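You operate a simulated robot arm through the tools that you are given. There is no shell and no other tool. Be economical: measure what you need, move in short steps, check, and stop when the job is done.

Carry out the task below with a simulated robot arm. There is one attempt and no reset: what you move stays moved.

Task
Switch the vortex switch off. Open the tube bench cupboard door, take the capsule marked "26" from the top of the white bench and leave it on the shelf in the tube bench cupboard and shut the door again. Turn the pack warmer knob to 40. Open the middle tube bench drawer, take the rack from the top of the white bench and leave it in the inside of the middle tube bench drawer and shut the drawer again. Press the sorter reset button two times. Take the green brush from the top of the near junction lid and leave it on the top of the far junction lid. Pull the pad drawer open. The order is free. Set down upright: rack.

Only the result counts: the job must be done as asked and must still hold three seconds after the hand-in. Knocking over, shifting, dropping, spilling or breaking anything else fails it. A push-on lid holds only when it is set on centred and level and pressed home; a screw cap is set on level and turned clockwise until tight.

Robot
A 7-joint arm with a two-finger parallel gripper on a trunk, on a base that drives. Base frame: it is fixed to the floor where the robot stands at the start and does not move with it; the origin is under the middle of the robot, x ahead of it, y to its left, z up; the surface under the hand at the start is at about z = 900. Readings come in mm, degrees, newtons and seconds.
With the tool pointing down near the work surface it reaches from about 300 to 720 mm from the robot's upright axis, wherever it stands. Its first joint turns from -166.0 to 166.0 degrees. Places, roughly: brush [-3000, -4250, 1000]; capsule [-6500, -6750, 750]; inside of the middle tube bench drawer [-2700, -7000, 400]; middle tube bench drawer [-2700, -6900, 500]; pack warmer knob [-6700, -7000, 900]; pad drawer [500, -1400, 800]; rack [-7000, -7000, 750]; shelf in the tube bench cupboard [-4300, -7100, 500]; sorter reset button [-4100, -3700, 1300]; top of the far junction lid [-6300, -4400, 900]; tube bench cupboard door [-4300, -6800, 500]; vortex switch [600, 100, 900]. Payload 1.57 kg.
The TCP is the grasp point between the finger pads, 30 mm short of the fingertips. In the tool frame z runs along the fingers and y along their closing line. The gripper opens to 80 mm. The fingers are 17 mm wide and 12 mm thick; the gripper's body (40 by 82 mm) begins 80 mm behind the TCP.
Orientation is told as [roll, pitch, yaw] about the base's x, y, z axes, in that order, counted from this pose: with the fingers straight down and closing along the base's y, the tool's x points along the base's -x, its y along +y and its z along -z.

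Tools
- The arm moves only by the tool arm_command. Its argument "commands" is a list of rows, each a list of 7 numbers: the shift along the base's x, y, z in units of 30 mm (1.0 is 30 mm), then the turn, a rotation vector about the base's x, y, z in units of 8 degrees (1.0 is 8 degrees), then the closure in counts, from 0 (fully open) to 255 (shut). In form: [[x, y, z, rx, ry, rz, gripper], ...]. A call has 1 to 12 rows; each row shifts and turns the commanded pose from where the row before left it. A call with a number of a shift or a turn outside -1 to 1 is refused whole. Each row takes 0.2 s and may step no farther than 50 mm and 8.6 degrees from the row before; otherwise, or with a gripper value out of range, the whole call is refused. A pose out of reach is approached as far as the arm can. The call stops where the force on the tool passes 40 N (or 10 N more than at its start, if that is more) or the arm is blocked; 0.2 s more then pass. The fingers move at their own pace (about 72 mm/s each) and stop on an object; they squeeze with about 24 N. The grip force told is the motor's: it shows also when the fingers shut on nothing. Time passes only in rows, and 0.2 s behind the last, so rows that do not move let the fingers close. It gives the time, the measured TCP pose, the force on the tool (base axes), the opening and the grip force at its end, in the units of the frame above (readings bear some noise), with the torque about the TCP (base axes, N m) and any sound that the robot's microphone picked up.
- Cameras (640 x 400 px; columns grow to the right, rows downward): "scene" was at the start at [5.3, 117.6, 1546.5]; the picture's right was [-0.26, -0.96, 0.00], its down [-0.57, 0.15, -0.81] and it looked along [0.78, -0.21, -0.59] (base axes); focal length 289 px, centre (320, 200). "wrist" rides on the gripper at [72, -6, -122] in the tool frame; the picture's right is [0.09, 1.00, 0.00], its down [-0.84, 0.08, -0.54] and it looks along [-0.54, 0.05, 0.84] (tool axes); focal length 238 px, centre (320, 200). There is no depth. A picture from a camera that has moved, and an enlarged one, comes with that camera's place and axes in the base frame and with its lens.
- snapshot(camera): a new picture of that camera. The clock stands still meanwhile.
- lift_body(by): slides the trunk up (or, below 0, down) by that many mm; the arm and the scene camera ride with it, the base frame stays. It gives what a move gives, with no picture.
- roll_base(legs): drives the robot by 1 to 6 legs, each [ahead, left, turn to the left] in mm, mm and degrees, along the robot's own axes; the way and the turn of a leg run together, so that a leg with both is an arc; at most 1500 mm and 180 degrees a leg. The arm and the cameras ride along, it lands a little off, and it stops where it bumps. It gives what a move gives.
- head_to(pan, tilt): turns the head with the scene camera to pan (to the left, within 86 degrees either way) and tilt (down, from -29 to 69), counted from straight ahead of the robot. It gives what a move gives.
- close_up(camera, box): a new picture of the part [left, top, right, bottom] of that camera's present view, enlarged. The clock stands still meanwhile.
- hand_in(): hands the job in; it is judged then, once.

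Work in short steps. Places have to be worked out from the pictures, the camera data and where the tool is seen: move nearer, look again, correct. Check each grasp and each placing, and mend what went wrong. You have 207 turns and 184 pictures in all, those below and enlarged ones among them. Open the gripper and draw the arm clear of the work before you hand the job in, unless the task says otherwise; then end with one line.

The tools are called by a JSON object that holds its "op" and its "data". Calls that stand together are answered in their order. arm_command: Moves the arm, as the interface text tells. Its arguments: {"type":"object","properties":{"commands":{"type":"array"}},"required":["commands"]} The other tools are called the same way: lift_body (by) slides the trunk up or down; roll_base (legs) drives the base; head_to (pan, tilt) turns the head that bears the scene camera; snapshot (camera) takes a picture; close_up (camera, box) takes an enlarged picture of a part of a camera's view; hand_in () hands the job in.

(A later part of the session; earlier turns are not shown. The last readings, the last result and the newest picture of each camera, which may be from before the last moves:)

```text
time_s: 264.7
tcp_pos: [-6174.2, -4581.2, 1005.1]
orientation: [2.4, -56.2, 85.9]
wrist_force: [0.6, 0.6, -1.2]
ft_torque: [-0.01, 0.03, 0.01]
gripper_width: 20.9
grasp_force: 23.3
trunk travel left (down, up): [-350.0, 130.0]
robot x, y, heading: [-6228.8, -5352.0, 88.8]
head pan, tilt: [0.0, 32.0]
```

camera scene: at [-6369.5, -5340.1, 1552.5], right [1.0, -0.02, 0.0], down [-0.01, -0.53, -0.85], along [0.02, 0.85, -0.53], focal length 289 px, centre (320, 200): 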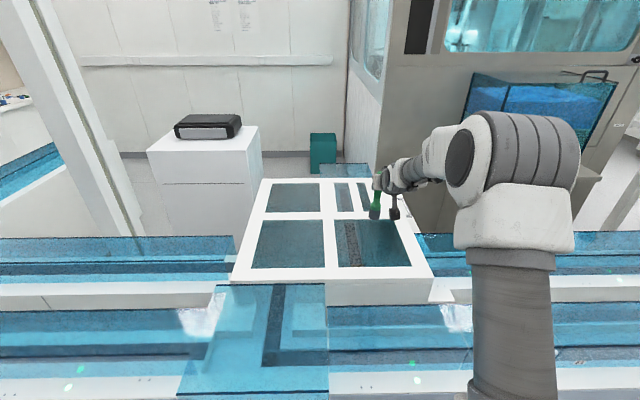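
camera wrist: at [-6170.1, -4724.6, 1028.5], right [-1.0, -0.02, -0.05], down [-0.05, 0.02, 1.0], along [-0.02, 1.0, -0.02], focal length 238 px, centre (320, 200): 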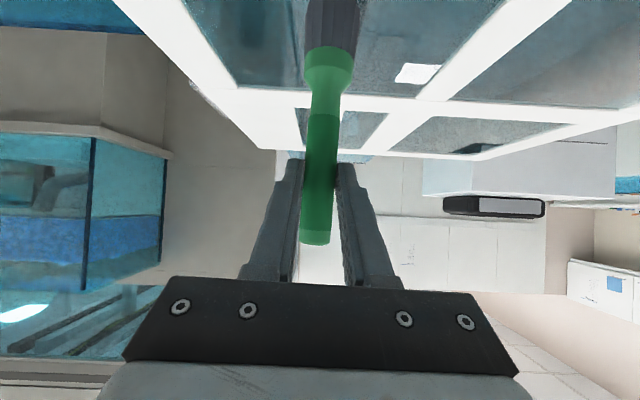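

{"op": "arm_command", "data": {"commands": [[0, 0, -0.06, 0, 0, 0, 255], [0, 0, -0.06, 0, 0, 0, 255], [0, 0, 0, 0, 0, 0, 255]]}}

{"op": "snapshot", "data": {"camera": "wrist"}}

```text
time_s: 265.5
tcp_pos: [-6175.4, -4581.9, 1006.0]
orientation: [2.5, -56.3, 86.0]
wrist_force: [0.2, 0.0, 7.4]
ft_torque: [0.13, -0.03, 0.0]
gripper_width: 20.6
grasp_force: 24.0
trunk travel left (down, up): [-350.0, 130.0]
robot x, y, heading: [-6232.3, -5352.5, 89.0]
head pan, tilt: [0.0, 32.0]
```

```text
116 pictures are left
camera wrist: at [-6171.1, -4723.7, 1013.5], right [-1.0, -0.02, -0.05], down [-0.05, 0.02, 1.0], along [-0.02, 1.0, -0.02], focal length 238 px, centre (320, 200)
```

wrist: 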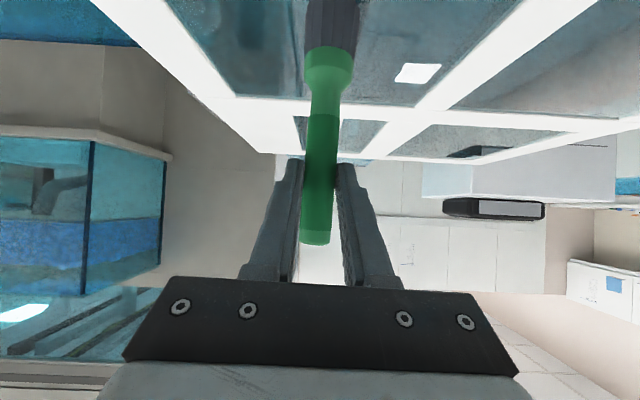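

Contact is felt (7 N) at the same height as on the near lid. I open slowly and back out along the tool axis.

{"op": "arm_command", "data": {"commands": [[0, 0, 0.02, 0, 0, 0, 180], [0, 0, 0, 0, 0, 0, 120], [0, 0, 0, 0, 0, 0, 0], [0, 0, 0, 0, 0, 0, 0], [0, -0.5, 0.33, 0, 0, 0, 0], [0, -0.8, 0.5, 0, 0, 0, 0], [0, -0.8, 0.5, 0, 0, 0, 0], [0, -0.8, 0.5, 0, 0, 0, 0], [0, -0.8, 0.5, 0, 0, 0, 0]]}}

{"op": "snapshot", "data": {"camera": "wrist"}}

```text
time_s: 267.5
tcp_pos: [-6173.9, -4692.3, 1074.3]
orientation: [2.5, -56.1, 85.9]
wrist_force: [-0.1, 0.3, 0.3]
ft_torque: [0.03, 0.01, 0.02]
gripper_width: 80.0
grasp_force: 0.1
trunk travel left (down, up): [-350.0, 130.0]
robot x, y, heading: [-6231.3, -5353.8, 89.1]
head pan, tilt: [0.0, 32.0]
```

```text
115 pictures are left
camera wrist: at [-6170.5, -4834.6, 1082.9], right [-1.0, -0.02, -0.05], down [-0.05, 0.02, 1.0], along [-0.02, 1.0, -0.02], focal length 238 px, centre (320, 200)
```

wrist: 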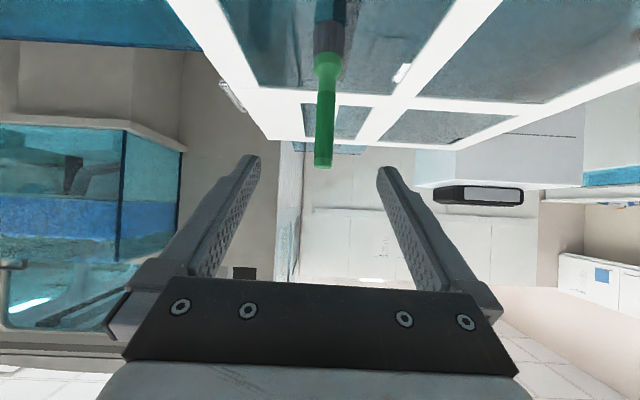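

The brush stands on the far lid. I retract, swing the tool down again and turn round toward the white bench.

{"op": "arm_command", "data": {"commands": [[0, -0.9, 0.6, 0, 0, 0, 0], [0, -0.9, 0.6, 0, 0, 0, 0], [0, -0.9, 0.7, -1, 0, 0, 0], [0, -0.9, 0.7, -1, 0, 0, 0], [0, -0.9, 0.7, -1, 0, 0, 0], [0, -0.9, 0.7, -1, 0, 0, 0], [0, -0.6, 0.5, -1, 0, 0, 0], [0, -0.6, 0, -1, 0, 0, 0], [0, -0.6, 0, -1, 0, 0, 0]]}}

{"op": "roll_base", "data": {"legs": [[-300, 0, 0], [0, 0, 90], [0, 0, 90]]}}

{"op": "head_to", "data": {"pan": 0, "tilt": 32}}

{"op": "snapshot", "data": {"camera": "scene"}}

```text
time_s: 269.5
tcp_pos: [-6174.1, -4907.5, 1209.2]
orientation: [-0.8, 0.0, 87.7]
wrist_force: [-0.7, 0.3, 0.4]
ft_torque: [0.02, 0.0, -0.01]
gripper_width: 79.9
grasp_force: 0.0
trunk travel left (down, up): [-350.0, 130.0]
robot x, y, heading: [-6230.8, -5355.6, 89.0]
head pan, tilt: [0.0, 32.0]
```

```text
time_s: 282.3
tcp_pos: [-6291.5, -6094.4, 1208.8]
orientation: [-0.8, -0.1, -91.9]
wrist_force: [1.1, -0.3, 0.0]
ft_torque: [0.0, 0.0, -0.02]
gripper_width: 80.1
grasp_force: 0.0
trunk travel left (down, up): [-350.0, 130.0]
robot x, y, heading: [-6235.9, -5647.7, -90.9]
head pan, tilt: [0.0, 32.0]
```

```text
time_s: 282.9
tcp_pos: [-6291.3, -6094.9, 1210.1]
orientation: [-0.8, 0.0, -92.0]
wrist_force: [-0.1, 0.3, 0.0]
ft_torque: [-0.01, 0.02, 0.0]
gripper_width: 80.3
grasp_force: 0.0
trunk travel left (down, up): [-350.0, 130.0]
robot x, y, heading: [-6238.9, -5647.7, -90.7]
head pan, tilt: [0.0, 32.0]
```

```text
114 pictures are left
camera scene: at [-6095.9, -5659.3, 1552.5], right [-1.0, 0.02, 0.0], down [0.01, 0.53, -0.85], along [-0.01, -0.85, -0.53], focal length 289 px, centre (320, 200)
```

scene: 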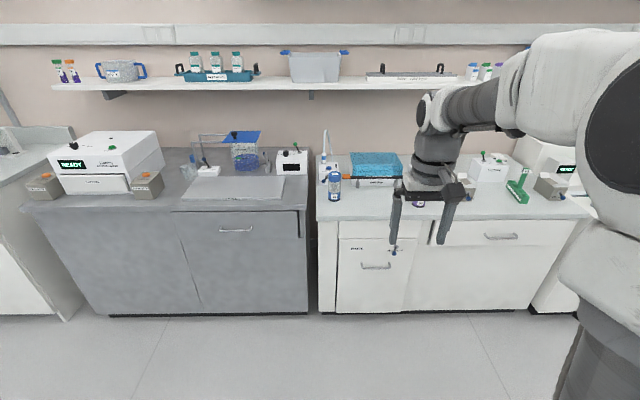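

The white bench is to the right of the grey one. I shift right in front of it and look closer.

{"op": "roll_base", "data": {"legs": [[250, -420, 0]]}}

{"op": "head_to", "data": {"pan": 0, "tilt": 42}}

{"op": "snapshot", "data": {"camera": "scene"}}

{"op": "snapshot", "data": {"camera": "wrist"}}

```text
time_s: 286.6
tcp_pos: [-6713.6, -6338.4, 1208.3]
orientation: [-0.9, -0.1, -92.2]
wrist_force: [-1.5, -0.4, -0.2]
ft_torque: [-0.02, -0.04, 0.02]
gripper_width: 79.9
grasp_force: 0.1
trunk travel left (down, up): [-350.0, 130.0]
robot x, y, heading: [-6661.7, -5893.8, -90.9]
head pan, tilt: [0.0, 32.0]
```

```text
time_s: 287.3
tcp_pos: [-6711.7, -6338.4, 1208.9]
orientation: [-0.8, -0.1, -92.1]
wrist_force: [-0.2, -0.1, 0.9]
ft_torque: [0.0, -0.01, -0.04]
gripper_width: 79.8
grasp_force: 0.0
trunk travel left (down, up): [-350.0, 130.0]
robot x, y, heading: [-6652.2, -5888.7, -90.9]
head pan, tilt: [0.0, 42.0]
```

```text
113 pictures are left
camera scene: at [-6516.1, -5897.7, 1537.4], right [-1.0, 0.02, 0.0], down [0.01, 0.67, -0.74], along [-0.01, -0.74, -0.67], focal length 289 px, centre (320, 200)
```

scene: 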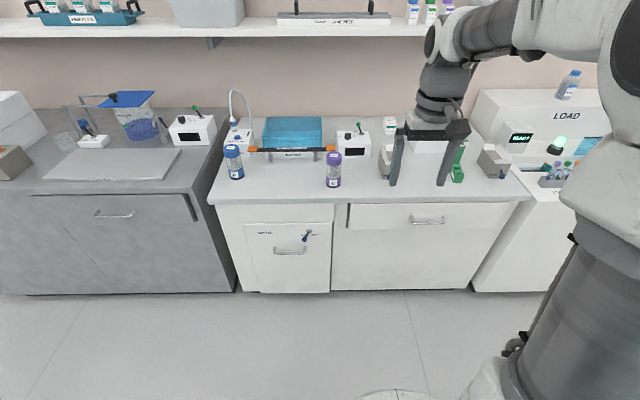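

```text
112 pictures are left
camera wrist: at [-6713.6, -6266.7, 1331.1], right [1.0, 0.06, -0.01], down [0.05, -0.84, 0.54], along [0.02, -0.54, -0.84], focal length 238 px, centre (320, 200)
```

wrist: 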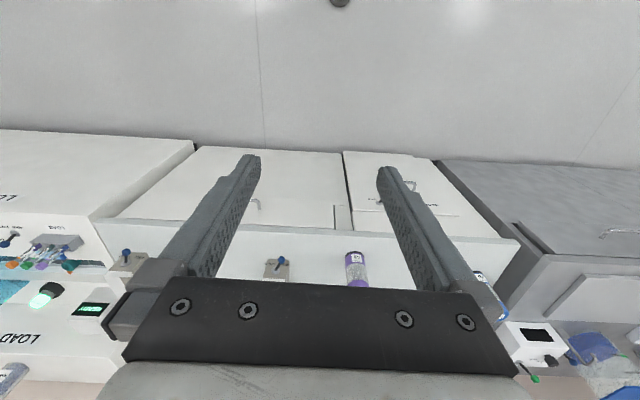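

Let me enlarge the bench top to read the labels.

{"op": "close_up", "data": {"camera": "scene", "box": [200, 90, 360, 200]}}

{"op": "close_up", "data": {"camera": "scene", "box": [330, 90, 530, 210]}}

```text
3.64 times, centred on (280, 145) of scene
camera zoom: at [-6516.1, -5897.7, 1537.4], right [-1.0, 0.02, 0.0], down [0.01, 0.67, -0.74], along [-0.01, -0.74, -0.67], focal length 1050 px, centre (466, 400)
```

zoom: 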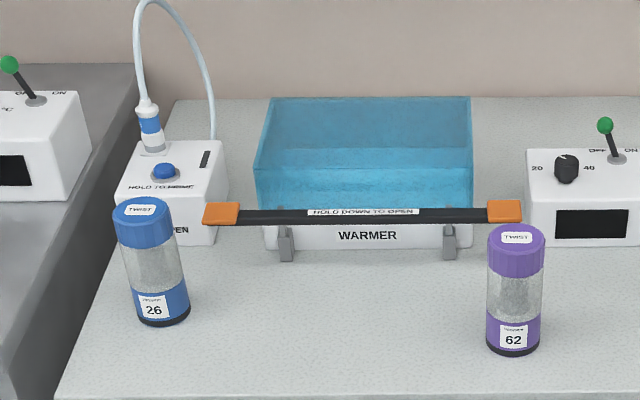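

```text
3.20 times, centred on (430, 150) of scene
camera zoom: at [-6516.1, -5897.7, 1537.4], right [-1.0, 0.02, 0.0], down [0.01, 0.67, -0.74], along [-0.01, -0.74, -0.67], focal length 924 px, centre (-32, 360)
```

zoom: 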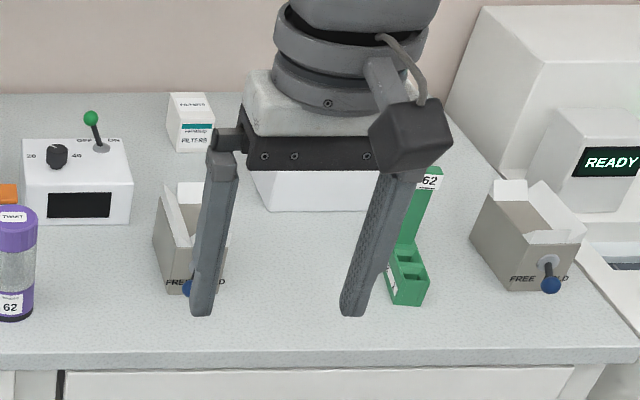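

Capsule 26 is the blue one at the left, the warmer's 20–40 knob sits on the white controller, the green rack is to the right. I move closer to the bench.

{"op": "roll_base", "data": {"legs": [[310, 140, 0]]}}

{"op": "arm_command", "data": {"commands": [[0.3, 0.3, 0.5, 0, 0, 0, 0], [0.3, 0.3, 0.5, 0, 0, 0, 0]]}}

{"op": "head_to", "data": {"pan": 0, "tilt": 45}}

{"op": "snapshot", "data": {"camera": "scene"}}

{"op": "snapshot", "data": {"camera": "wrist"}}

```text
time_s: 289.9
tcp_pos: [-6579.2, -6653.0, 1209.2]
orientation: [-0.8, -0.1, -92.3]
wrist_force: [-0.1, 0.6, -0.3]
ft_torque: [0.0, 0.01, 0.04]
gripper_width: 80.0
grasp_force: 0.0
trunk travel left (down, up): [-350.0, 130.0]
robot x, y, heading: [-6524.6, -6204.1, -91.0]
head pan, tilt: [0.0, 42.0]
```

```text
time_s: 290.5
tcp_pos: [-6560.5, -6634.6, 1240.2]
orientation: [-0.8, -0.1, -92.3]
wrist_force: [-0.2, -0.2, 0.1]
ft_torque: [-0.02, -0.02, -0.02]
gripper_width: 80.1
grasp_force: 0.1
trunk travel left (down, up): [-350.0, 130.0]
robot x, y, heading: [-6519.3, -6209.4, -91.2]
head pan, tilt: [0.0, 42.0]
```

```text
time_s: 291.1
tcp_pos: [-6561.1, -6635.7, 1241.4]
orientation: [-0.8, -0.1, -92.4]
wrist_force: [-0.2, -0.3, -1.4]
ft_torque: [-0.04, -0.01, -0.01]
gripper_width: 80.2
grasp_force: 0.1
trunk travel left (down, up): [-350.0, 130.0]
robot x, y, heading: [-6526.5, -6204.4, -91.2]
head pan, tilt: [0.0, 45.0]
```

```text
109 pictures are left
camera scene: at [-6380.8, -6209.5, 1533.1], right [-1.0, 0.02, 0.0], down [0.01, 0.71, -0.71], along [-0.01, -0.71, -0.71], focal length 289 px, centre (320, 200)
```

scene: 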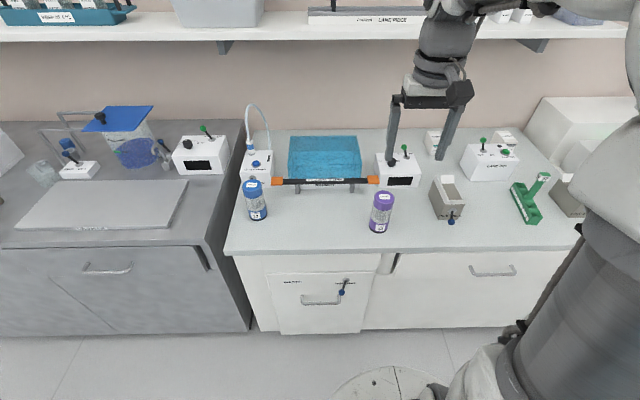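

```text
108 pictures are left
camera wrist: at [-6561.7, -6563.3, 1362.7], right [1.0, 0.05, -0.01], down [0.05, -0.84, 0.54], along [0.02, -0.54, -0.84], focal length 238 px, centre (320, 200)
```

wrist: 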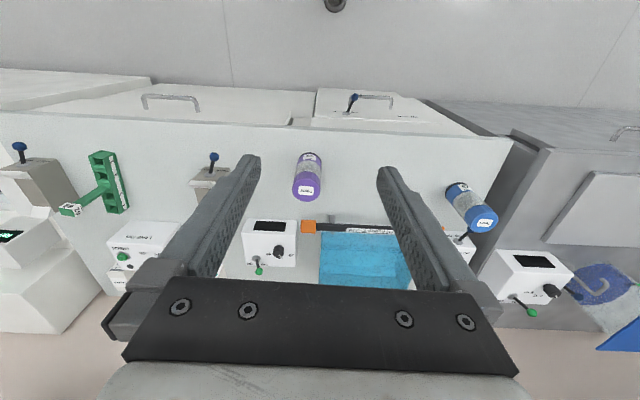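

Triangulation: bench top z ≈ 785; capsule at [-6178, -6874], rack near [-7120, -6880], knob near [-6665, -7095, ~850]. I move in closer, opposite the knob, to turn it first.

{"op": "roll_base", "data": {"legs": [[190, -130, 0]]}}

{"op": "arm_command", "data": {"commands": [[0.3, -0.5, -0.9, 0, 0, 0.25, 0], [0.3, -0.5, -0.9, 0, 0, 0, 0], [0, -0.9, -0.9, 0, 0, 0, 0], [0, -0.9, -0.9, 0, 0, 0, 0], [0, -0.9, -0.5, 0, 0, 0, 0]]}}

{"op": "snapshot", "data": {"camera": "wrist"}}

{"op": "snapshot", "data": {"camera": "scene"}}

```text
time_s: 293.0
tcp_pos: [-6696.2, -6820.9, 1239.5]
orientation: [-0.8, -0.1, -92.4]
wrist_force: [-0.2, 0.4, 0.1]
ft_torque: [-0.03, -0.01, 0.04]
gripper_width: 79.9
grasp_force: 0.0
trunk travel left (down, up): [-350.0, 130.0]
robot x, y, heading: [-6654.9, -6390.9, -91.3]
head pan, tilt: [0.0, 45.0]
```

```text
time_s: 294.2
tcp_pos: [-6675.8, -6931.7, 1115.9]
orientation: [-1.0, 0.0, -90.2]
wrist_force: [-0.1, 0.2, -0.4]
ft_torque: [-0.01, 0.02, -0.01]
gripper_width: 79.7
grasp_force: 0.0
trunk travel left (down, up): [-350.0, 130.0]
robot x, y, heading: [-6661.5, -6387.5, -91.2]
head pan, tilt: [0.0, 45.0]
```

```text
107 pictures are left
camera wrist: at [-6679.6, -6859.2, 1238.1], right [1.0, 0.09, -0.01], down [0.08, -0.84, 0.54], along [0.03, -0.54, -0.84], focal length 238 px, centre (320, 200)
```

wrist: 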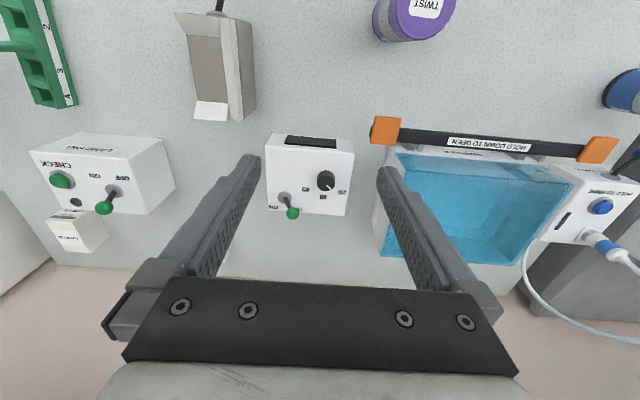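

```text
106 pictures are left
camera scene: at [-6515.3, -6394.6, 1533.0], right [-1.0, 0.02, 0.0], down [0.01, 0.71, -0.71], along [-0.01, -0.71, -0.71], focal length 289 px, centre (320, 200)
```

scene: 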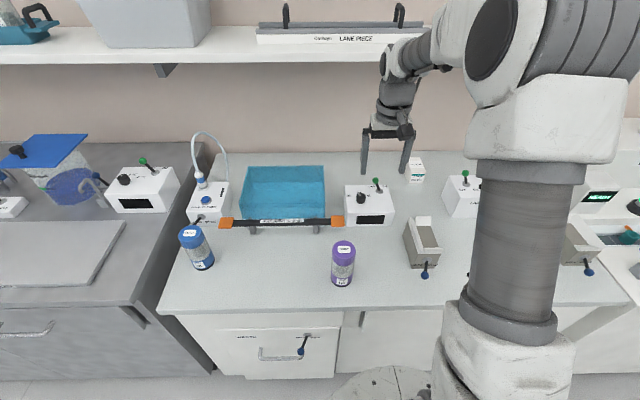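

{"op": "close_up", "data": {"camera": "wrist", "box": [255, 125, 365, 225]}}

{"op": "close_up", "data": {"camera": "scene", "box": [335, 170, 405, 235]}}

```text
4.00 times, centred on (310, 175) of wrist
camera zoom: at [-6679.6, -6859.2, 1238.1], right [1.0, 0.09, -0.01], down [0.08, -0.84, 0.54], along [0.03, -0.54, -0.84], focal length 953 px, centre (360, 300)
```

zoom: 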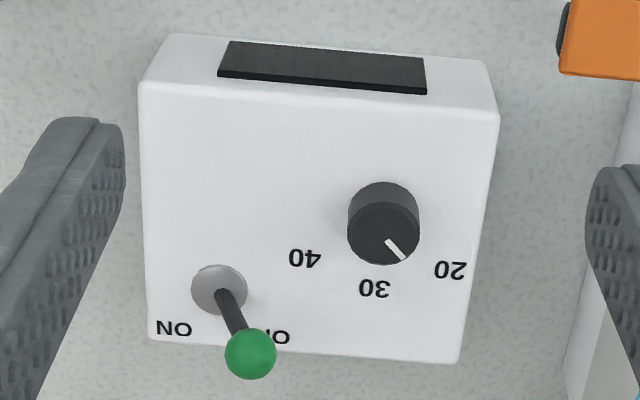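

```text
6.15 times, centred on (370, 202) of scene
camera zoom: at [-6515.3, -6394.6, 1533.0], right [-1.0, 0.02, 0.0], down [0.01, 0.71, -0.71], along [-0.01, -0.71, -0.71], focal length 1778 px, centre (12, 185)
```

zoom: 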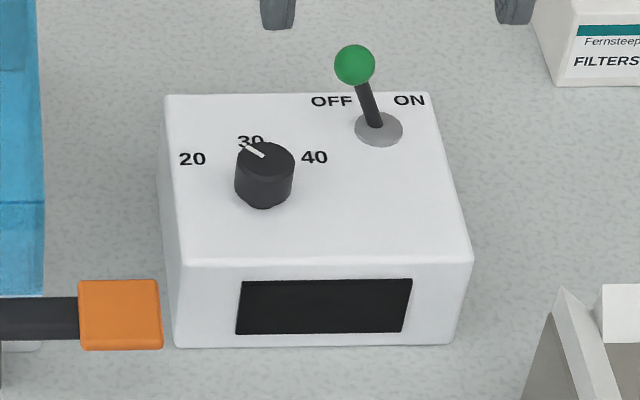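

The knob points at about 23 and has to turn clockwise (seen from above) by roughly 90° to 40. I bring the hand above the knob (~[-6658, -7046, 893]), pre-rotated +45°.

{"op": "arm_command", "data": {"commands": [[0.1, -0.6, -0.5, 0.02, 0, 0.94, 60], [0.1, -0.6, -0.5, 0, 0, 0.94, 60], [0.1, -0.6, -0.5, 0, 0, 0.94, 60], [0.1, -0.6, -0.5, 0, 0, 0.94, 60], [0.1, -0.6, -0.5, 0, 0, 0.94, 60], [0.1, -0.8, -0.5, 0, 0, 0.94, 60]]}}

{"op": "snapshot", "data": {"camera": "wrist"}}

{"op": "close_up", "data": {"camera": "scene", "box": [310, 110, 430, 235]}}

```text
time_s: 295.6
tcp_pos: [-6659.0, -7045.9, 1027.5]
orientation: [-0.9, -0.1, -45.1]
wrist_force: [0.0, 0.3, 0.6]
ft_torque: [0.01, -0.01, 0.03]
gripper_width: 61.0
grasp_force: 0.0
trunk travel left (down, up): [-350.0, 130.0]
robot x, y, heading: [-6658.5, -6387.7, -91.2]
head pan, tilt: [0.0, 45.0]
```

```text
103 pictures are left
camera wrist: at [-6711.1, -6998.3, 1150.4], right [0.64, 0.77, -0.02], down [0.65, -0.53, 0.54], along [0.41, -0.36, -0.84], focal length 238 px, centre (320, 200)
```

wrist: 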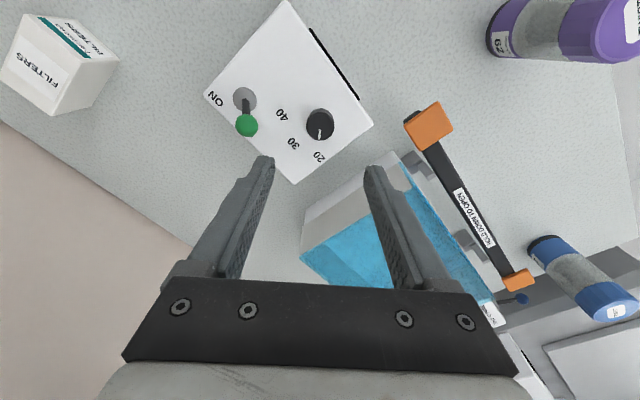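

```text
3.20 times, centred on (370, 172) of scene
camera zoom: at [-6515.3, -6394.5, 1533.1], right [-1.0, 0.02, 0.0], down [0.01, 0.71, -0.71], along [-0.01, -0.71, -0.71], focal length 924 px, centre (160, 288)
```

zoom: 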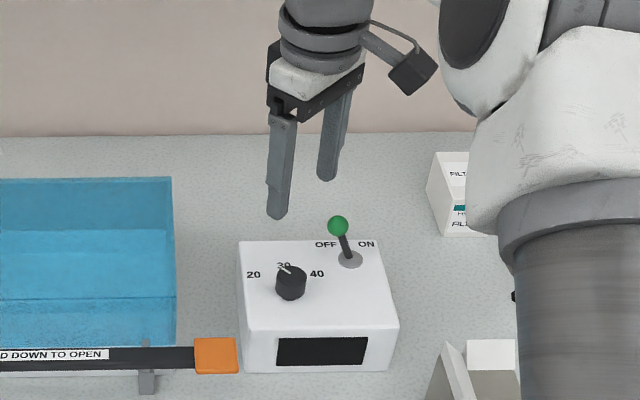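

The hand is centred over the knob. I narrow the fingers to about 50 mm and descend around it.

{"op": "arm_command", "data": {"commands": [[0.07, -0.07, -0.8, 0, 0, 0, 95], [0, 0, -0.8, 0, 0, 0, 95], [0, 0, -0.8, 0, 0, 0, 95], [0, 0, -0.8, 0, 0, 0, 95], [0, 0, -0.4, 0, 0, 0, 95]]}}

{"op": "snapshot", "data": {"camera": "wrist"}}

{"op": "close_up", "data": {"camera": "scene", "box": [310, 130, 430, 235]}}

```text
time_s: 296.8
tcp_pos: [-6656.6, -7048.4, 920.2]
orientation: [-0.8, 0.0, -45.2]
wrist_force: [0.5, 1.1, 0.1]
ft_torque: [0.02, -0.01, 0.03]
gripper_width: 50.2
grasp_force: 0.1
trunk travel left (down, up): [-350.0, 130.0]
robot x, y, heading: [-6654.8, -6391.7, -91.2]
head pan, tilt: [0.0, 45.0]
```

```text
101 pictures are left
camera wrist: at [-6709.3, -7000.1, 1042.2], right [0.64, 0.77, -0.01], down [0.65, -0.53, 0.54], along [0.41, -0.36, -0.84], focal length 238 px, centre (320, 200)
```

wrist: 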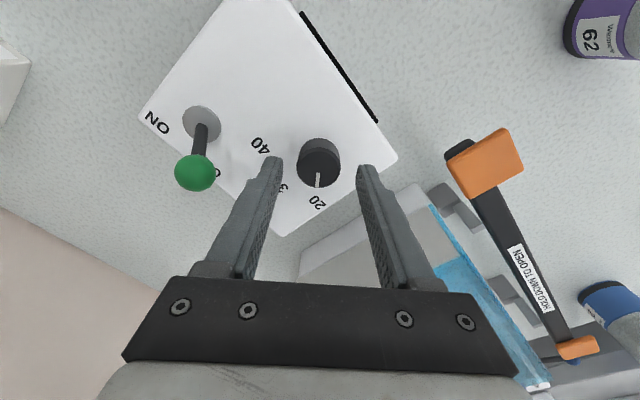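

```text
3.81 times, centred on (370, 182) of scene
camera zoom: at [-6515.3, -6394.5, 1533.1], right [-1.0, 0.02, 0.0], down [0.01, 0.71, -0.71], along [-0.01, -0.71, -0.71], focal length 1100 px, centre (130, 267)
```

zoom: 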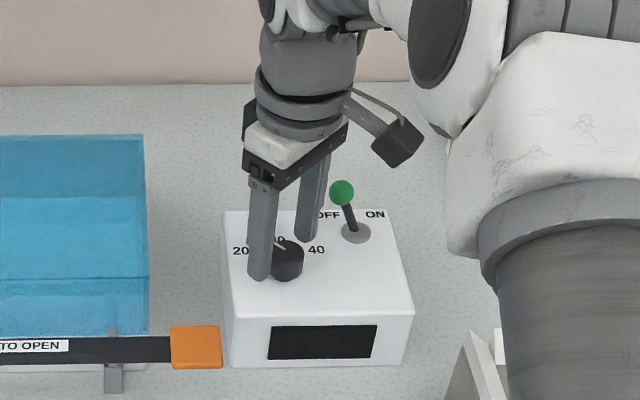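

Well centred. I go down 15 mm and close on the knob.

{"op": "arm_command", "data": {"commands": [[0, 0, -0.25, 0, 0, 0, 95], [0, 0, -0.25, 0, 0, 0, 95], [0, 0, 0, 0, 0, 0, 255], [0, 0, 0, 0, 0, 0, 255], [0, 0, 0, 0, 0, 0, 255]]}}

{"op": "snapshot", "data": {"camera": "wrist"}}

```text
time_s: 298.0
tcp_pos: [-6656.8, -7048.6, 905.2]
orientation: [-0.9, 0.0, -45.3]
wrist_force: [-4.7, -6.5, 0.3]
ft_torque: [0.51, -0.52, -0.01]
gripper_width: 29.9
grasp_force: 39.2
trunk travel left (down, up): [-350.0, 130.0]
robot x, y, heading: [-6656.8, -6395.1, -91.1]
head pan, tilt: [0.0, 45.0]
```

```text
99 pictures are left
camera wrist: at [-6710.5, -7000.6, 1027.0], right [0.64, 0.77, -0.01], down [0.65, -0.53, 0.54], along [0.41, -0.36, -0.84], focal length 238 px, centre (320, 200)
```

wrist: 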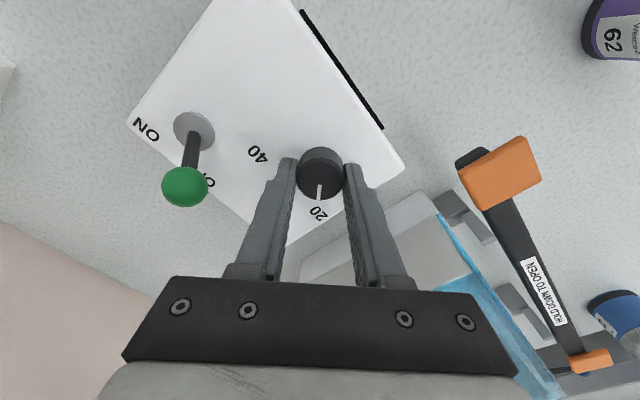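

Gripped; the pointer is aligned with the hand's axis at about +45° (near "20"), and "40" sits at about -48°. I turn the hand clockwise by 93°.

{"op": "arm_command", "data": {"commands": [[0, 0, 0, 0, 0, -0.97, 255], [0, 0, 0, 0, 0, -0.97, 255], [0, 0, 0, 0, 0, -0.97, 255], [0, 0, 0, 0, 0, -0.97, 255], [0, 0, 0, 0, 0, -0.97, 255], [0, 0, 0, 0, 0, -0.97, 255], [0, 0, 0, 0, 0, -0.97, 255], [0, 0, 0, 0, 0, -0.97, 255], [0, 0, 0, 0, 0, -0.97, 255], [0, 0, 0, 0, 0, -0.97, 255], [0, 0, 0, 0, 0, -0.97, 255], [0, 0, 0, 0, 0, -0.97, 255]]}}

{"op": "snapshot", "data": {"camera": "wrist"}}

{"op": "close_up", "data": {"camera": "scene", "box": [310, 130, 430, 235]}}

```text
time_s: 300.6
tcp_pos: [-6661.5, -7048.1, 905.3]
orientation: [-0.9, -0.1, -138.7]
wrist_force: [-24.2, -11.8, 8.2]
ft_torque: [-1.14, 0.03, 0.15]
gripper_width: 30.0
grasp_force: 39.3
trunk travel left (down, up): [-350.0, 130.0]
robot x, y, heading: [-6657.7, -6389.6, -91.2]
head pan, tilt: [0.0, 45.0]
```

```text
98 pictures are left
camera wrist: at [-6609.2, -6996.5, 1026.9], right [0.73, -0.69, -0.02], down [-0.57, -0.62, 0.54], along [-0.38, -0.39, -0.84], focal length 238 px, centre (320, 200)
```

wrist: 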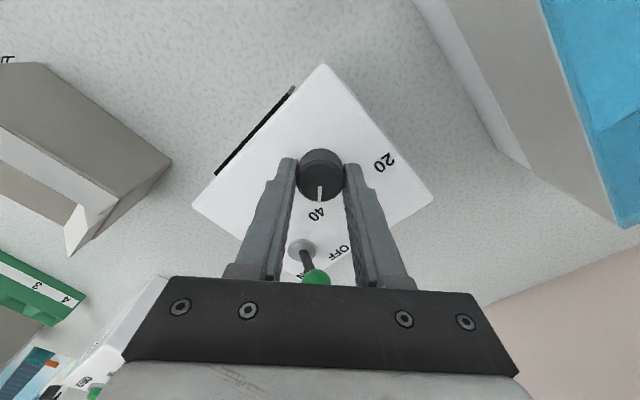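

```text
3.81 times, centred on (370, 182) of scene
camera zoom: at [-6517.4, -6394.4, 1533.3], right [-1.0, 0.02, 0.0], down [0.02, 0.71, -0.71], along [-0.01, -0.71, -0.71], focal length 1100 px, centre (130, 267)
```

zoom: 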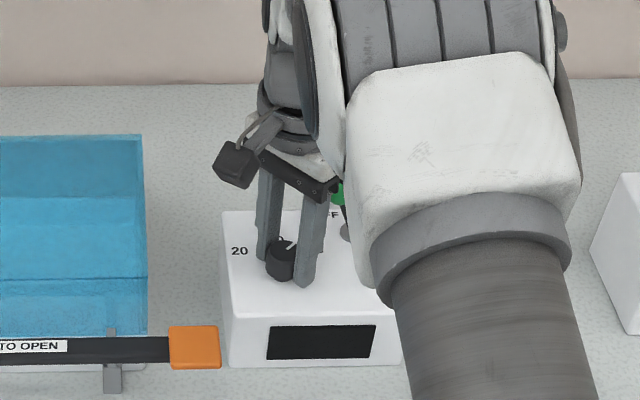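

The pointer now aims at "40". I open the fingers slightly and lift off.

{"op": "arm_command", "data": {"commands": [[0, 0, 0, 0, 0, 0, 110], [0, 0, 0, 0, 0, 0, 95], [0, 0, 0.5, 0, 0, 0, 95], [0, 0, 0.8, 0, 0, 0, 95], [0, 0, 0.9, 0, 0, 0, 95], [0, 0.5, 0.9, 0, 0, 0, 60], [0, 0.9, 0.9, 0, 0, 0, 0], [0, 0.9, 0.9, 0, 0, 0, 0], [0, 0.9, 0.9, 0, 0, 0.5, 0]]}}

{"op": "close_up", "data": {"camera": "scene", "box": [335, 170, 405, 235]}}

```text
time_s: 302.6
tcp_pos: [-6657.4, -6949.9, 1079.5]
orientation: [-0.8, 0.0, -134.4]
wrist_force: [0.0, 1.2, 0.7]
ft_torque: [0.0, -0.03, 0.01]
gripper_width: 80.2
grasp_force: 0.1
trunk travel left (down, up): [-350.0, 130.0]
robot x, y, heading: [-6654.3, -6391.9, -90.8]
head pan, tilt: [0.0, 45.0]
```

```text
6.15 times, centred on (370, 202) of scene
camera zoom: at [-6515.3, -6394.3, 1533.0], right [-1.0, 0.02, 0.0], down [0.01, 0.71, -0.71], along [-0.01, -0.71, -0.71], focal length 1778 px, centre (12, 185)
```

zoom: 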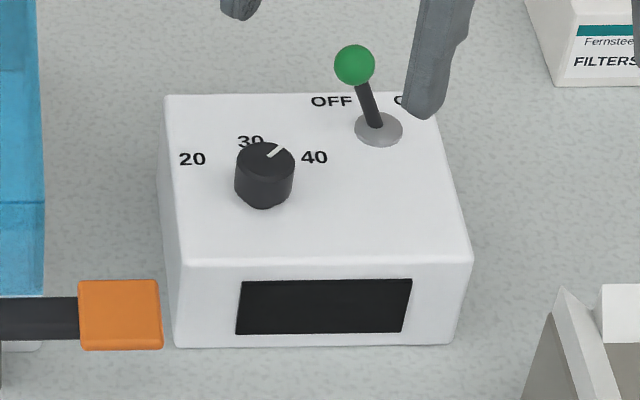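

The knob points to 40 and the box hasn't moved. Next I drive to the tube bench cupboard to open its door first.

{"op": "arm_command", "data": {"commands": [[0, 0.9, 0.7, 0, 0, 0.93, 0], [0, 0.9, 0.7, 0, 0, 0.93, 0], [0, 0.9, 0.7, 0, 0, 0.93, 0], [0, 0.9, 0.7, 0, 0, 0.93, 0], [0, 0.5, 0.7, 0, 0, 0.93, 0], [0, 0, 0.6, 0, 0, 0.9, 0]]}}

{"op": "roll_base", "data": {"legs": [[-650, 0, 0], [0, 1200, 0], [0, 1150, 0]]}}

{"op": "head_to", "data": {"pan": 0, "tilt": 35}}

{"op": "snapshot", "data": {"camera": "scene"}}

```text
time_s: 304.0
tcp_pos: [-6657.9, -6827.4, 1202.5]
orientation: [-0.8, -0.1, -89.8]
wrist_force: [0.1, -0.6, -0.3]
ft_torque: [0.04, 0.01, -0.02]
gripper_width: 80.1
grasp_force: 0.1
trunk travel left (down, up): [-350.0, 130.0]
robot x, y, heading: [-6656.6, -6389.3, -91.3]
head pan, tilt: [0.0, 45.0]
```

```text
time_s: 326.2
tcp_pos: [-4250.8, -6171.1, 1202.8]
orientation: [-0.8, 0.0, -87.9]
wrist_force: [0.4, 0.1, 0.3]
ft_torque: [-0.05, 0.02, 0.03]
gripper_width: 80.1
grasp_force: 0.1
trunk travel left (down, up): [-350.0, 130.0]
robot x, y, heading: [-4267.5, -5735.4, -89.1]
head pan, tilt: [0.0, 45.0]
```

```text
time_s: 326.9
tcp_pos: [-4252.5, -6170.3, 1202.4]
orientation: [-0.8, 0.0, -87.8]
wrist_force: [-1.5, 0.3, -0.1]
ft_torque: [-0.01, -0.03, 0.0]
gripper_width: 80.2
grasp_force: 0.0
trunk travel left (down, up): [-350.0, 130.0]
robot x, y, heading: [-4266.0, -5735.9, -88.8]
head pan, tilt: [0.0, 35.0]
```

```text
95 pictures are left
camera scene: at [-4126.9, -5738.8, 1547.8], right [-1.0, -0.02, 0.0], down [-0.01, 0.57, -0.82], along [0.01, -0.82, -0.57], focal length 289 px, centre (320, 200)
```

scene: 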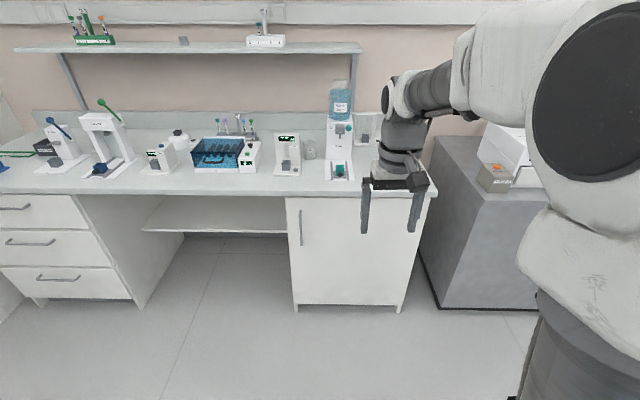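

The cupboard at the right end of the bench has a vertical handle on its left edge (~[-4022, -6765, 676]), hinged on the right. I position the robot to the left of the door swing, tilt the tool and lower the trunk.

{"op": "roll_base", "data": {"legs": [[340, 320, 0]]}}

{"op": "arm_command", "data": {"commands": [[0, -0.2, -0.2, -1, 0, 0, 0], [0, -0.2, -0.2, -1, 0, 0, 0], [0, -0.2, -0.2, -1, 0, 0, 0], [0, -0.2, -0.2, -1, 0, 0, 0], [0, -0.2, -0.2, -1, 0, 0, 0], [0, -0.2, -0.2, -1, 0, 0, 0], [0, -0.2, -0.2, -1, 0, 0, 0], [0, -0.2, -0.2, -1, 0, 0, 0]]}}

{"op": "lift_body", "data": {"by": -340}}

{"op": "snapshot", "data": {"camera": "wrist"}}

{"op": "snapshot", "data": {"camera": "scene"}}

```text
time_s: 330.0
tcp_pos: [-3922.7, -6503.7, 1203.1]
orientation: [-0.9, 0.0, -88.0]
wrist_force: [0.5, 0.5, -0.1]
ft_torque: [0.02, 0.01, 0.03]
gripper_width: 79.8
grasp_force: 0.0
trunk travel left (down, up): [-350.0, 130.0]
robot x, y, heading: [-3938.9, -6069.9, -89.5]
head pan, tilt: [0.0, 35.0]
```

```text
time_s: 331.8
tcp_pos: [-3917.7, -6548.6, 1176.0]
orientation: [-2.9, -59.3, -86.1]
wrist_force: [-3.3, -0.1, 0.9]
ft_torque: [0.03, -0.11, 0.18]
gripper_width: 80.1
grasp_force: 0.0
out of reach, approached as far as the arm can: row 6, 7
trunk travel left (down, up): [-350.0, 130.0]
robot x, y, heading: [-3939.1, -6069.7, -89.2]
head pan, tilt: [0.0, 35.0]
```

```text
time_s: 335.1
tcp_pos: [-3919.3, -6548.3, 836.3]
orientation: [-2.4, -59.0, -86.8]
wrist_force: [-0.9, 0.4, 0.8]
ft_torque: [0.02, -0.01, -0.01]
gripper_width: 80.1
grasp_force: 0.0
trunk travel left (down, up): [-10.0, 470.0]
robot x, y, heading: [-3937.2, -6066.3, -89.1]
head pan, tilt: [0.0, 35.0]
```

```text
94 pictures are left
camera wrist: at [-3927.5, -6406.7, 836.9], right [0.99, 0.07, -0.1], down [0.1, 0.04, 0.99], along [0.07, -1.0, 0.03], focal length 238 px, centre (320, 200)
```

wrist: 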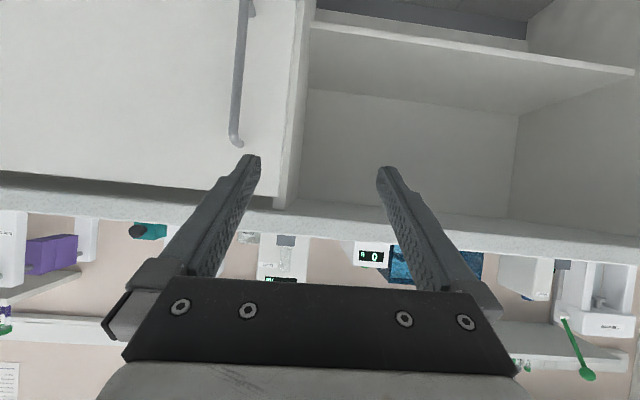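

```text
93 pictures are left
camera scene: at [-3797.0, -6073.8, 1207.9], right [-1.0, -0.01, 0.0], down [-0.01, 0.57, -0.82], along [0.01, -0.82, -0.57], focal length 289 px, centre (320, 200)
```

scene: 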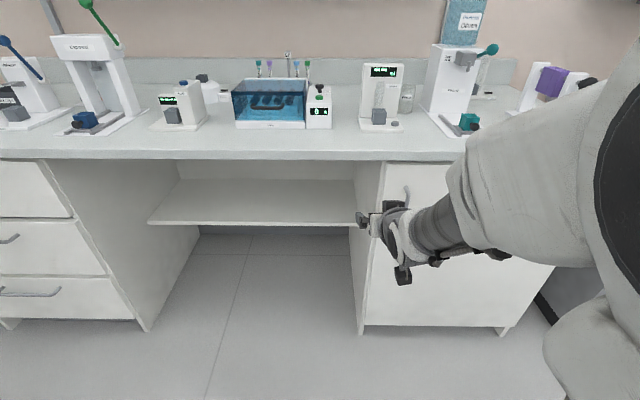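

The handle bar runs z ≈ 586–772 at [-4034, -6769]. I move to a pre-grasp point in front of it.

{"op": "arm_command", "data": {"commands": [[-0.767, -0.6, -0.607, 0, 0, 0, 0], [-0.767, -0.6, -0.607, 0, 0, 0, 0], [-0.767, -0.6, -0.607, 0, 0, 0, 0], [-0.767, -0.6, -0.607, 0, 0, 0, 0], [-0.767, -0.6, -0.607, 0, 0, 0, 0]]}}

{"op": "snapshot", "data": {"camera": "wrist"}}

```text
time_s: 336.3
tcp_pos: [-4035.9, -6637.0, 744.3]
orientation: [-2.4, -59.2, -86.7]
wrist_force: [-0.3, 0.9, 0.3]
ft_torque: [0.07, -0.03, 0.0]
gripper_width: 80.1
grasp_force: 0.0
trunk travel left (down, up): [-10.0, 470.0]
robot x, y, heading: [-3934.7, -6068.9, -89.1]
head pan, tilt: [0.0, 35.0]
```

```text
92 pictures are left
camera wrist: at [-4043.2, -6495.9, 745.8], right [0.99, 0.07, -0.1], down [0.1, 0.04, 0.99], along [0.07, -1.0, 0.03], focal length 238 px, centre (320, 200)
```

wrist: 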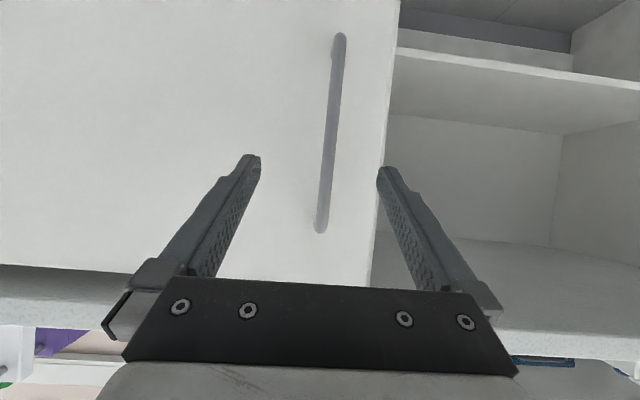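

The bar is between the fingers; I advance to it with a small correction in x.

{"op": "arm_command", "data": {"commands": [[0.1, -0.8, -0.3, 0, 0, 0, 0], [0.1, -0.8, -0.3, 0, 0, 0, 0], [0.1, -0.8, -0.3, 0, 0, 0, 0], [0.1, -0.8, -0.3, 0, 0, 0, 0], [0.1, -0.8, -0.3, 0, 0, 0, 0]]}}

{"op": "snapshot", "data": {"camera": "wrist"}}

```text
time_s: 337.3
tcp_pos: [-4022.9, -6720.7, 711.5]
orientation: [-2.4, -58.7, -87.1]
wrist_force: [2.0, 17.4, 8.5]
ft_torque: [-0.08, 0.35, -0.72]
gripper_width: 78.8
grasp_force: 0.0
trunk travel left (down, up): [-10.0, 470.0]
robot x, y, heading: [-3940.0, -6068.1, -89.3]
head pan, tilt: [0.0, 35.0]
stopped in row 4: the force on the tool passed its limit at 71 N (the readings are from after the stop); the commanded pose is now the measured one
```

```text
91 pictures are left
camera wrist: at [-4031.6, -6579.8, 713.0], right [0.99, 0.06, -0.1], down [0.1, 0.03, 0.99], along [0.07, -1.0, 0.03], focal length 238 px, centre (320, 200)
```

wrist: 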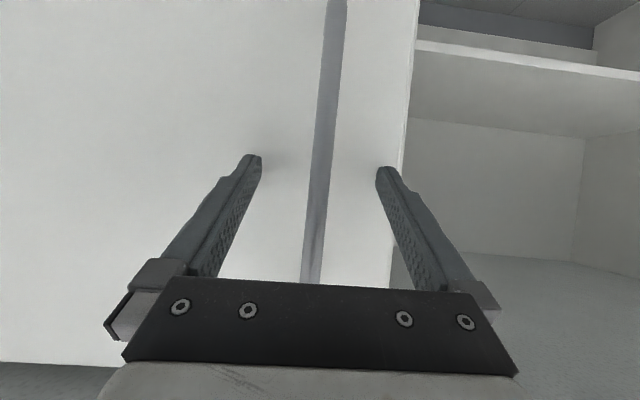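

The fingertips touch the door with the bar between the pads; I back off slightly and close.

{"op": "arm_command", "data": {"commands": [[0, 0.12, 0, 0, 0, 0, 150], [0, 0, 0, 0, 0, 0, 255], [0, 0, 0, 0, 0, 0, 255], [0, 0, 0, 0, 0, 0, 255]]}}

```text
time_s: 338.3
tcp_pos: [-4025.7, -6717.8, 709.8]
orientation: [-2.2, -58.8, -87.4]
wrist_force: [-7.0, -0.4, -1.1]
ft_torque: [0.0, -0.55, -0.02]
gripper_width: 12.3
grasp_force: 29.3
trunk travel left (down, up): [-10.0, 470.0]
robot x, y, heading: [-3940.2, -6067.3, -89.3]
head pan, tilt: [0.0, 35.0]
```

Gripped (12.3 mm). I swing the door along its arc by driving the base back in small legs.

{"op": "roll_base", "data": {"legs": [[-45, -5, 0], [-44, -10, 0], [-43, -13, 0], [-42, -17, 0]]}}

{"op": "snapshot", "data": {"camera": "wrist"}}

{"op": "snapshot", "data": {"camera": "scene"}}

```text
time_s: 340.9
tcp_pos: [-4064.5, -6544.9, 709.5]
orientation: [-2.3, -58.8, -86.8]
wrist_force: [26.5, 10.6, 0.5]
ft_torque: [0.32, -0.49, -0.13]
gripper_width: 11.8
grasp_force: 29.5
trunk travel left (down, up): [-10.0, 470.0]
robot x, y, heading: [-3984.0, -5894.6, -89.4]
head pan, tilt: [0.0, 35.0]
```

```text
90 pictures are left
camera wrist: at [-4073.6, -6403.9, 712.3], right [0.99, 0.07, -0.1], down [0.1, 0.03, 0.99], along [0.07, -1.0, 0.02], focal length 238 px, centre (320, 200)
```

wrist: 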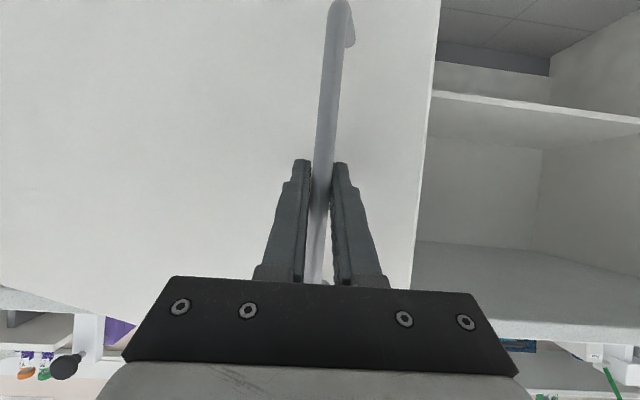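

```text
89 pictures are left
camera scene: at [-3843.0, -5899.9, 1207.7], right [-1.0, -0.02, 0.0], down [-0.01, 0.57, -0.82], along [0.01, -0.82, -0.57], focal length 289 px, centre (320, 200)
```

scene: 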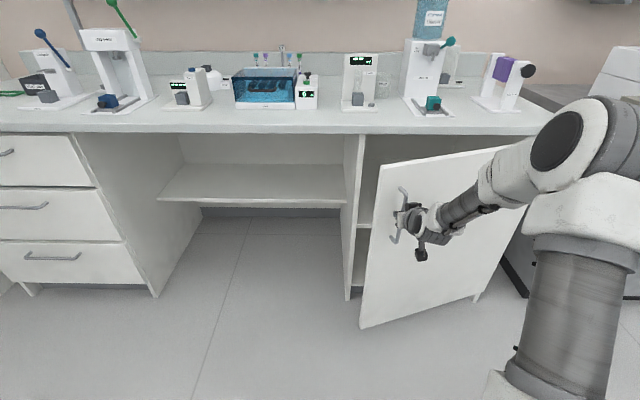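

The door follows. I continue the arc to about 35°.

{"op": "roll_base", "data": {"legs": [[-59, -27, 0], [-55, -33, 0], [-20, -14, 0]]}}

{"op": "snapshot", "data": {"camera": "scene"}}

```text
time_s: 343.1
tcp_pos: [-4141.3, -6411.0, 709.8]
orientation: [-2.1, -58.8, -86.9]
wrist_force: [-1.6, -2.2, 1.5]
ft_torque: [0.01, -0.55, -0.07]
gripper_width: 11.9
grasp_force: 29.9
trunk travel left (down, up): [-10.0, 470.0]
robot x, y, heading: [-4062.6, -5762.9, -89.0]
head pan, tilt: [0.0, 35.0]
```

```text
88 pictures are left
camera scene: at [-3920.7, -5766.2, 1207.9], right [-1.0, -0.02, 0.0], down [-0.01, 0.57, -0.82], along [0.01, -0.82, -0.57], focal length 289 px, centre (320, 200)
```

scene: 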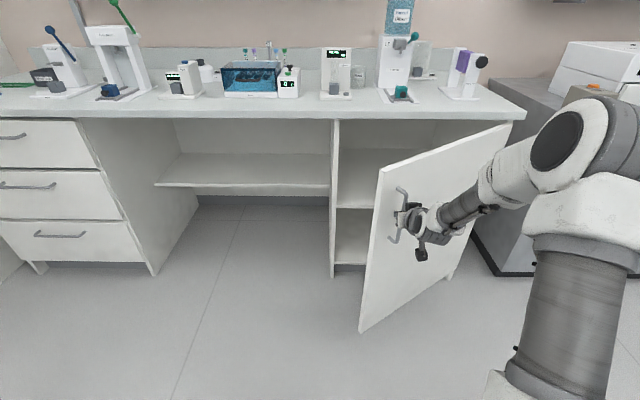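

Open about 37°. I release the handle, back off, and go round the free edge to push the door from inside.

{"op": "arm_command", "data": {"commands": [[0, 0, 0, 0, 0, 0, 0], [0, 0, 0, 0, 0, 0, 0], [0, 0, 0, 0, 0, 0, 0]]}}

{"op": "roll_base", "data": {"legs": [[-150, 0, 0], [0, 165, 0]]}}

{"op": "arm_command", "data": {"commands": [[0, 0, 0, 0, 0, 0, 255], [0, 0, 0, 0, 0, 0, 255], [0, 0, 0, 0, 0, 0, 255]]}}

{"op": "snapshot", "data": {"camera": "wrist"}}

{"op": "snapshot", "data": {"camera": "scene"}}

```text
time_s: 343.9
tcp_pos: [-4141.2, -6412.4, 710.1]
orientation: [-2.0, -58.8, -87.0]
wrist_force: [-0.3, 0.0, 0.2]
ft_torque: [-0.02, 0.01, -0.01]
gripper_width: 80.1
grasp_force: 0.1
trunk travel left (down, up): [-10.0, 470.0]
robot x, y, heading: [-4060.5, -5758.0, -88.8]
head pan, tilt: [0.0, 35.0]
```

```text
time_s: 347.0
tcp_pos: [-3979.7, -6260.2, 709.5]
orientation: [-2.0, -58.7, -86.9]
wrist_force: [0.2, -0.1, 0.8]
ft_torque: [0.0, 0.01, 0.01]
gripper_width: 80.1
grasp_force: 0.0
trunk travel left (down, up): [-10.0, 470.0]
robot x, y, heading: [-3897.5, -5609.6, -89.0]
head pan, tilt: [0.0, 35.0]
```

```text
time_s: 347.8
tcp_pos: [-3977.4, -6258.7, 710.1]
orientation: [-2.0, -58.7, -86.8]
wrist_force: [-0.7, 0.4, -0.3]
ft_torque: [-0.01, -0.03, -0.01]
gripper_width: 0.0
grasp_force: 18.8
trunk travel left (down, up): [-10.0, 470.0]
robot x, y, heading: [-3896.4, -5610.7, -88.8]
head pan, tilt: [0.0, 35.0]
```

```text
87 pictures are left
camera wrist: at [-3987.7, -6118.7, 712.0], right [0.99, 0.07, -0.1], down [0.1, 0.03, 0.99], along [0.07, -1.0, 0.02], focal length 238 px, centre (320, 200)
```

wrist: 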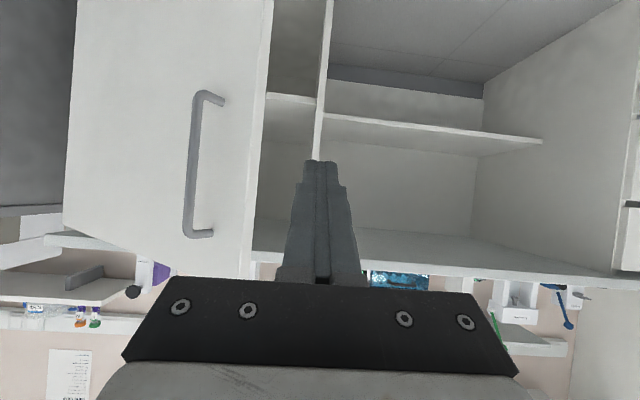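

```text
86 pictures are left
camera scene: at [-3757.9, -5614.5, 1207.9], right [-1.0, -0.02, 0.0], down [-0.01, 0.57, -0.82], along [0.01, -0.82, -0.57], focal length 289 px, centre (320, 200)
```

scene: 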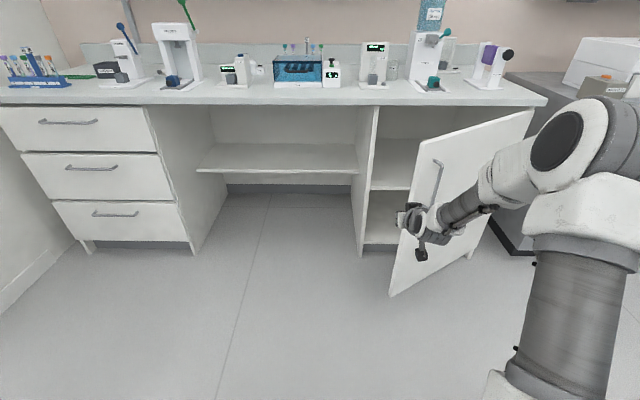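

The door's free edge is near [-4047, -6405]; the hand passes to its left. I advance and then sweep right to push the door open.

{"op": "roll_base", "data": {"legs": [[0, 20, 0], [230, 0, 0], [0, -220, 0]]}}

{"op": "snapshot", "data": {"camera": "scene"}}

```text
time_s: 351.2
tcp_pos: [-4009.2, -6493.8, 708.1]
orientation: [-1.7, -58.7, -85.8]
wrist_force: [0.3, -0.2, 0.0]
ft_torque: [-0.02, 0.07, -0.05]
gripper_width: 0.1
grasp_force: 21.2
trunk travel left (down, up): [-10.0, 470.0]
robot x, y, heading: [-3944.8, -5843.8, -88.5]
head pan, tilt: [0.0, 35.0]
stopped in leg 3: the robot was blocked; the commanded pose is now the measured one
```

```text
85 pictures are left
camera scene: at [-3802.3, -5847.7, 1207.8], right [-1.0, -0.03, 0.0], down [-0.01, 0.57, -0.82], along [0.02, -0.82, -0.57], focal length 289 px, centre (320, 200)
```

scene: 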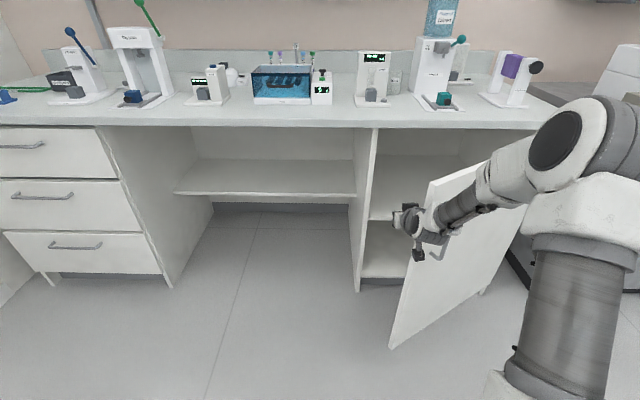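

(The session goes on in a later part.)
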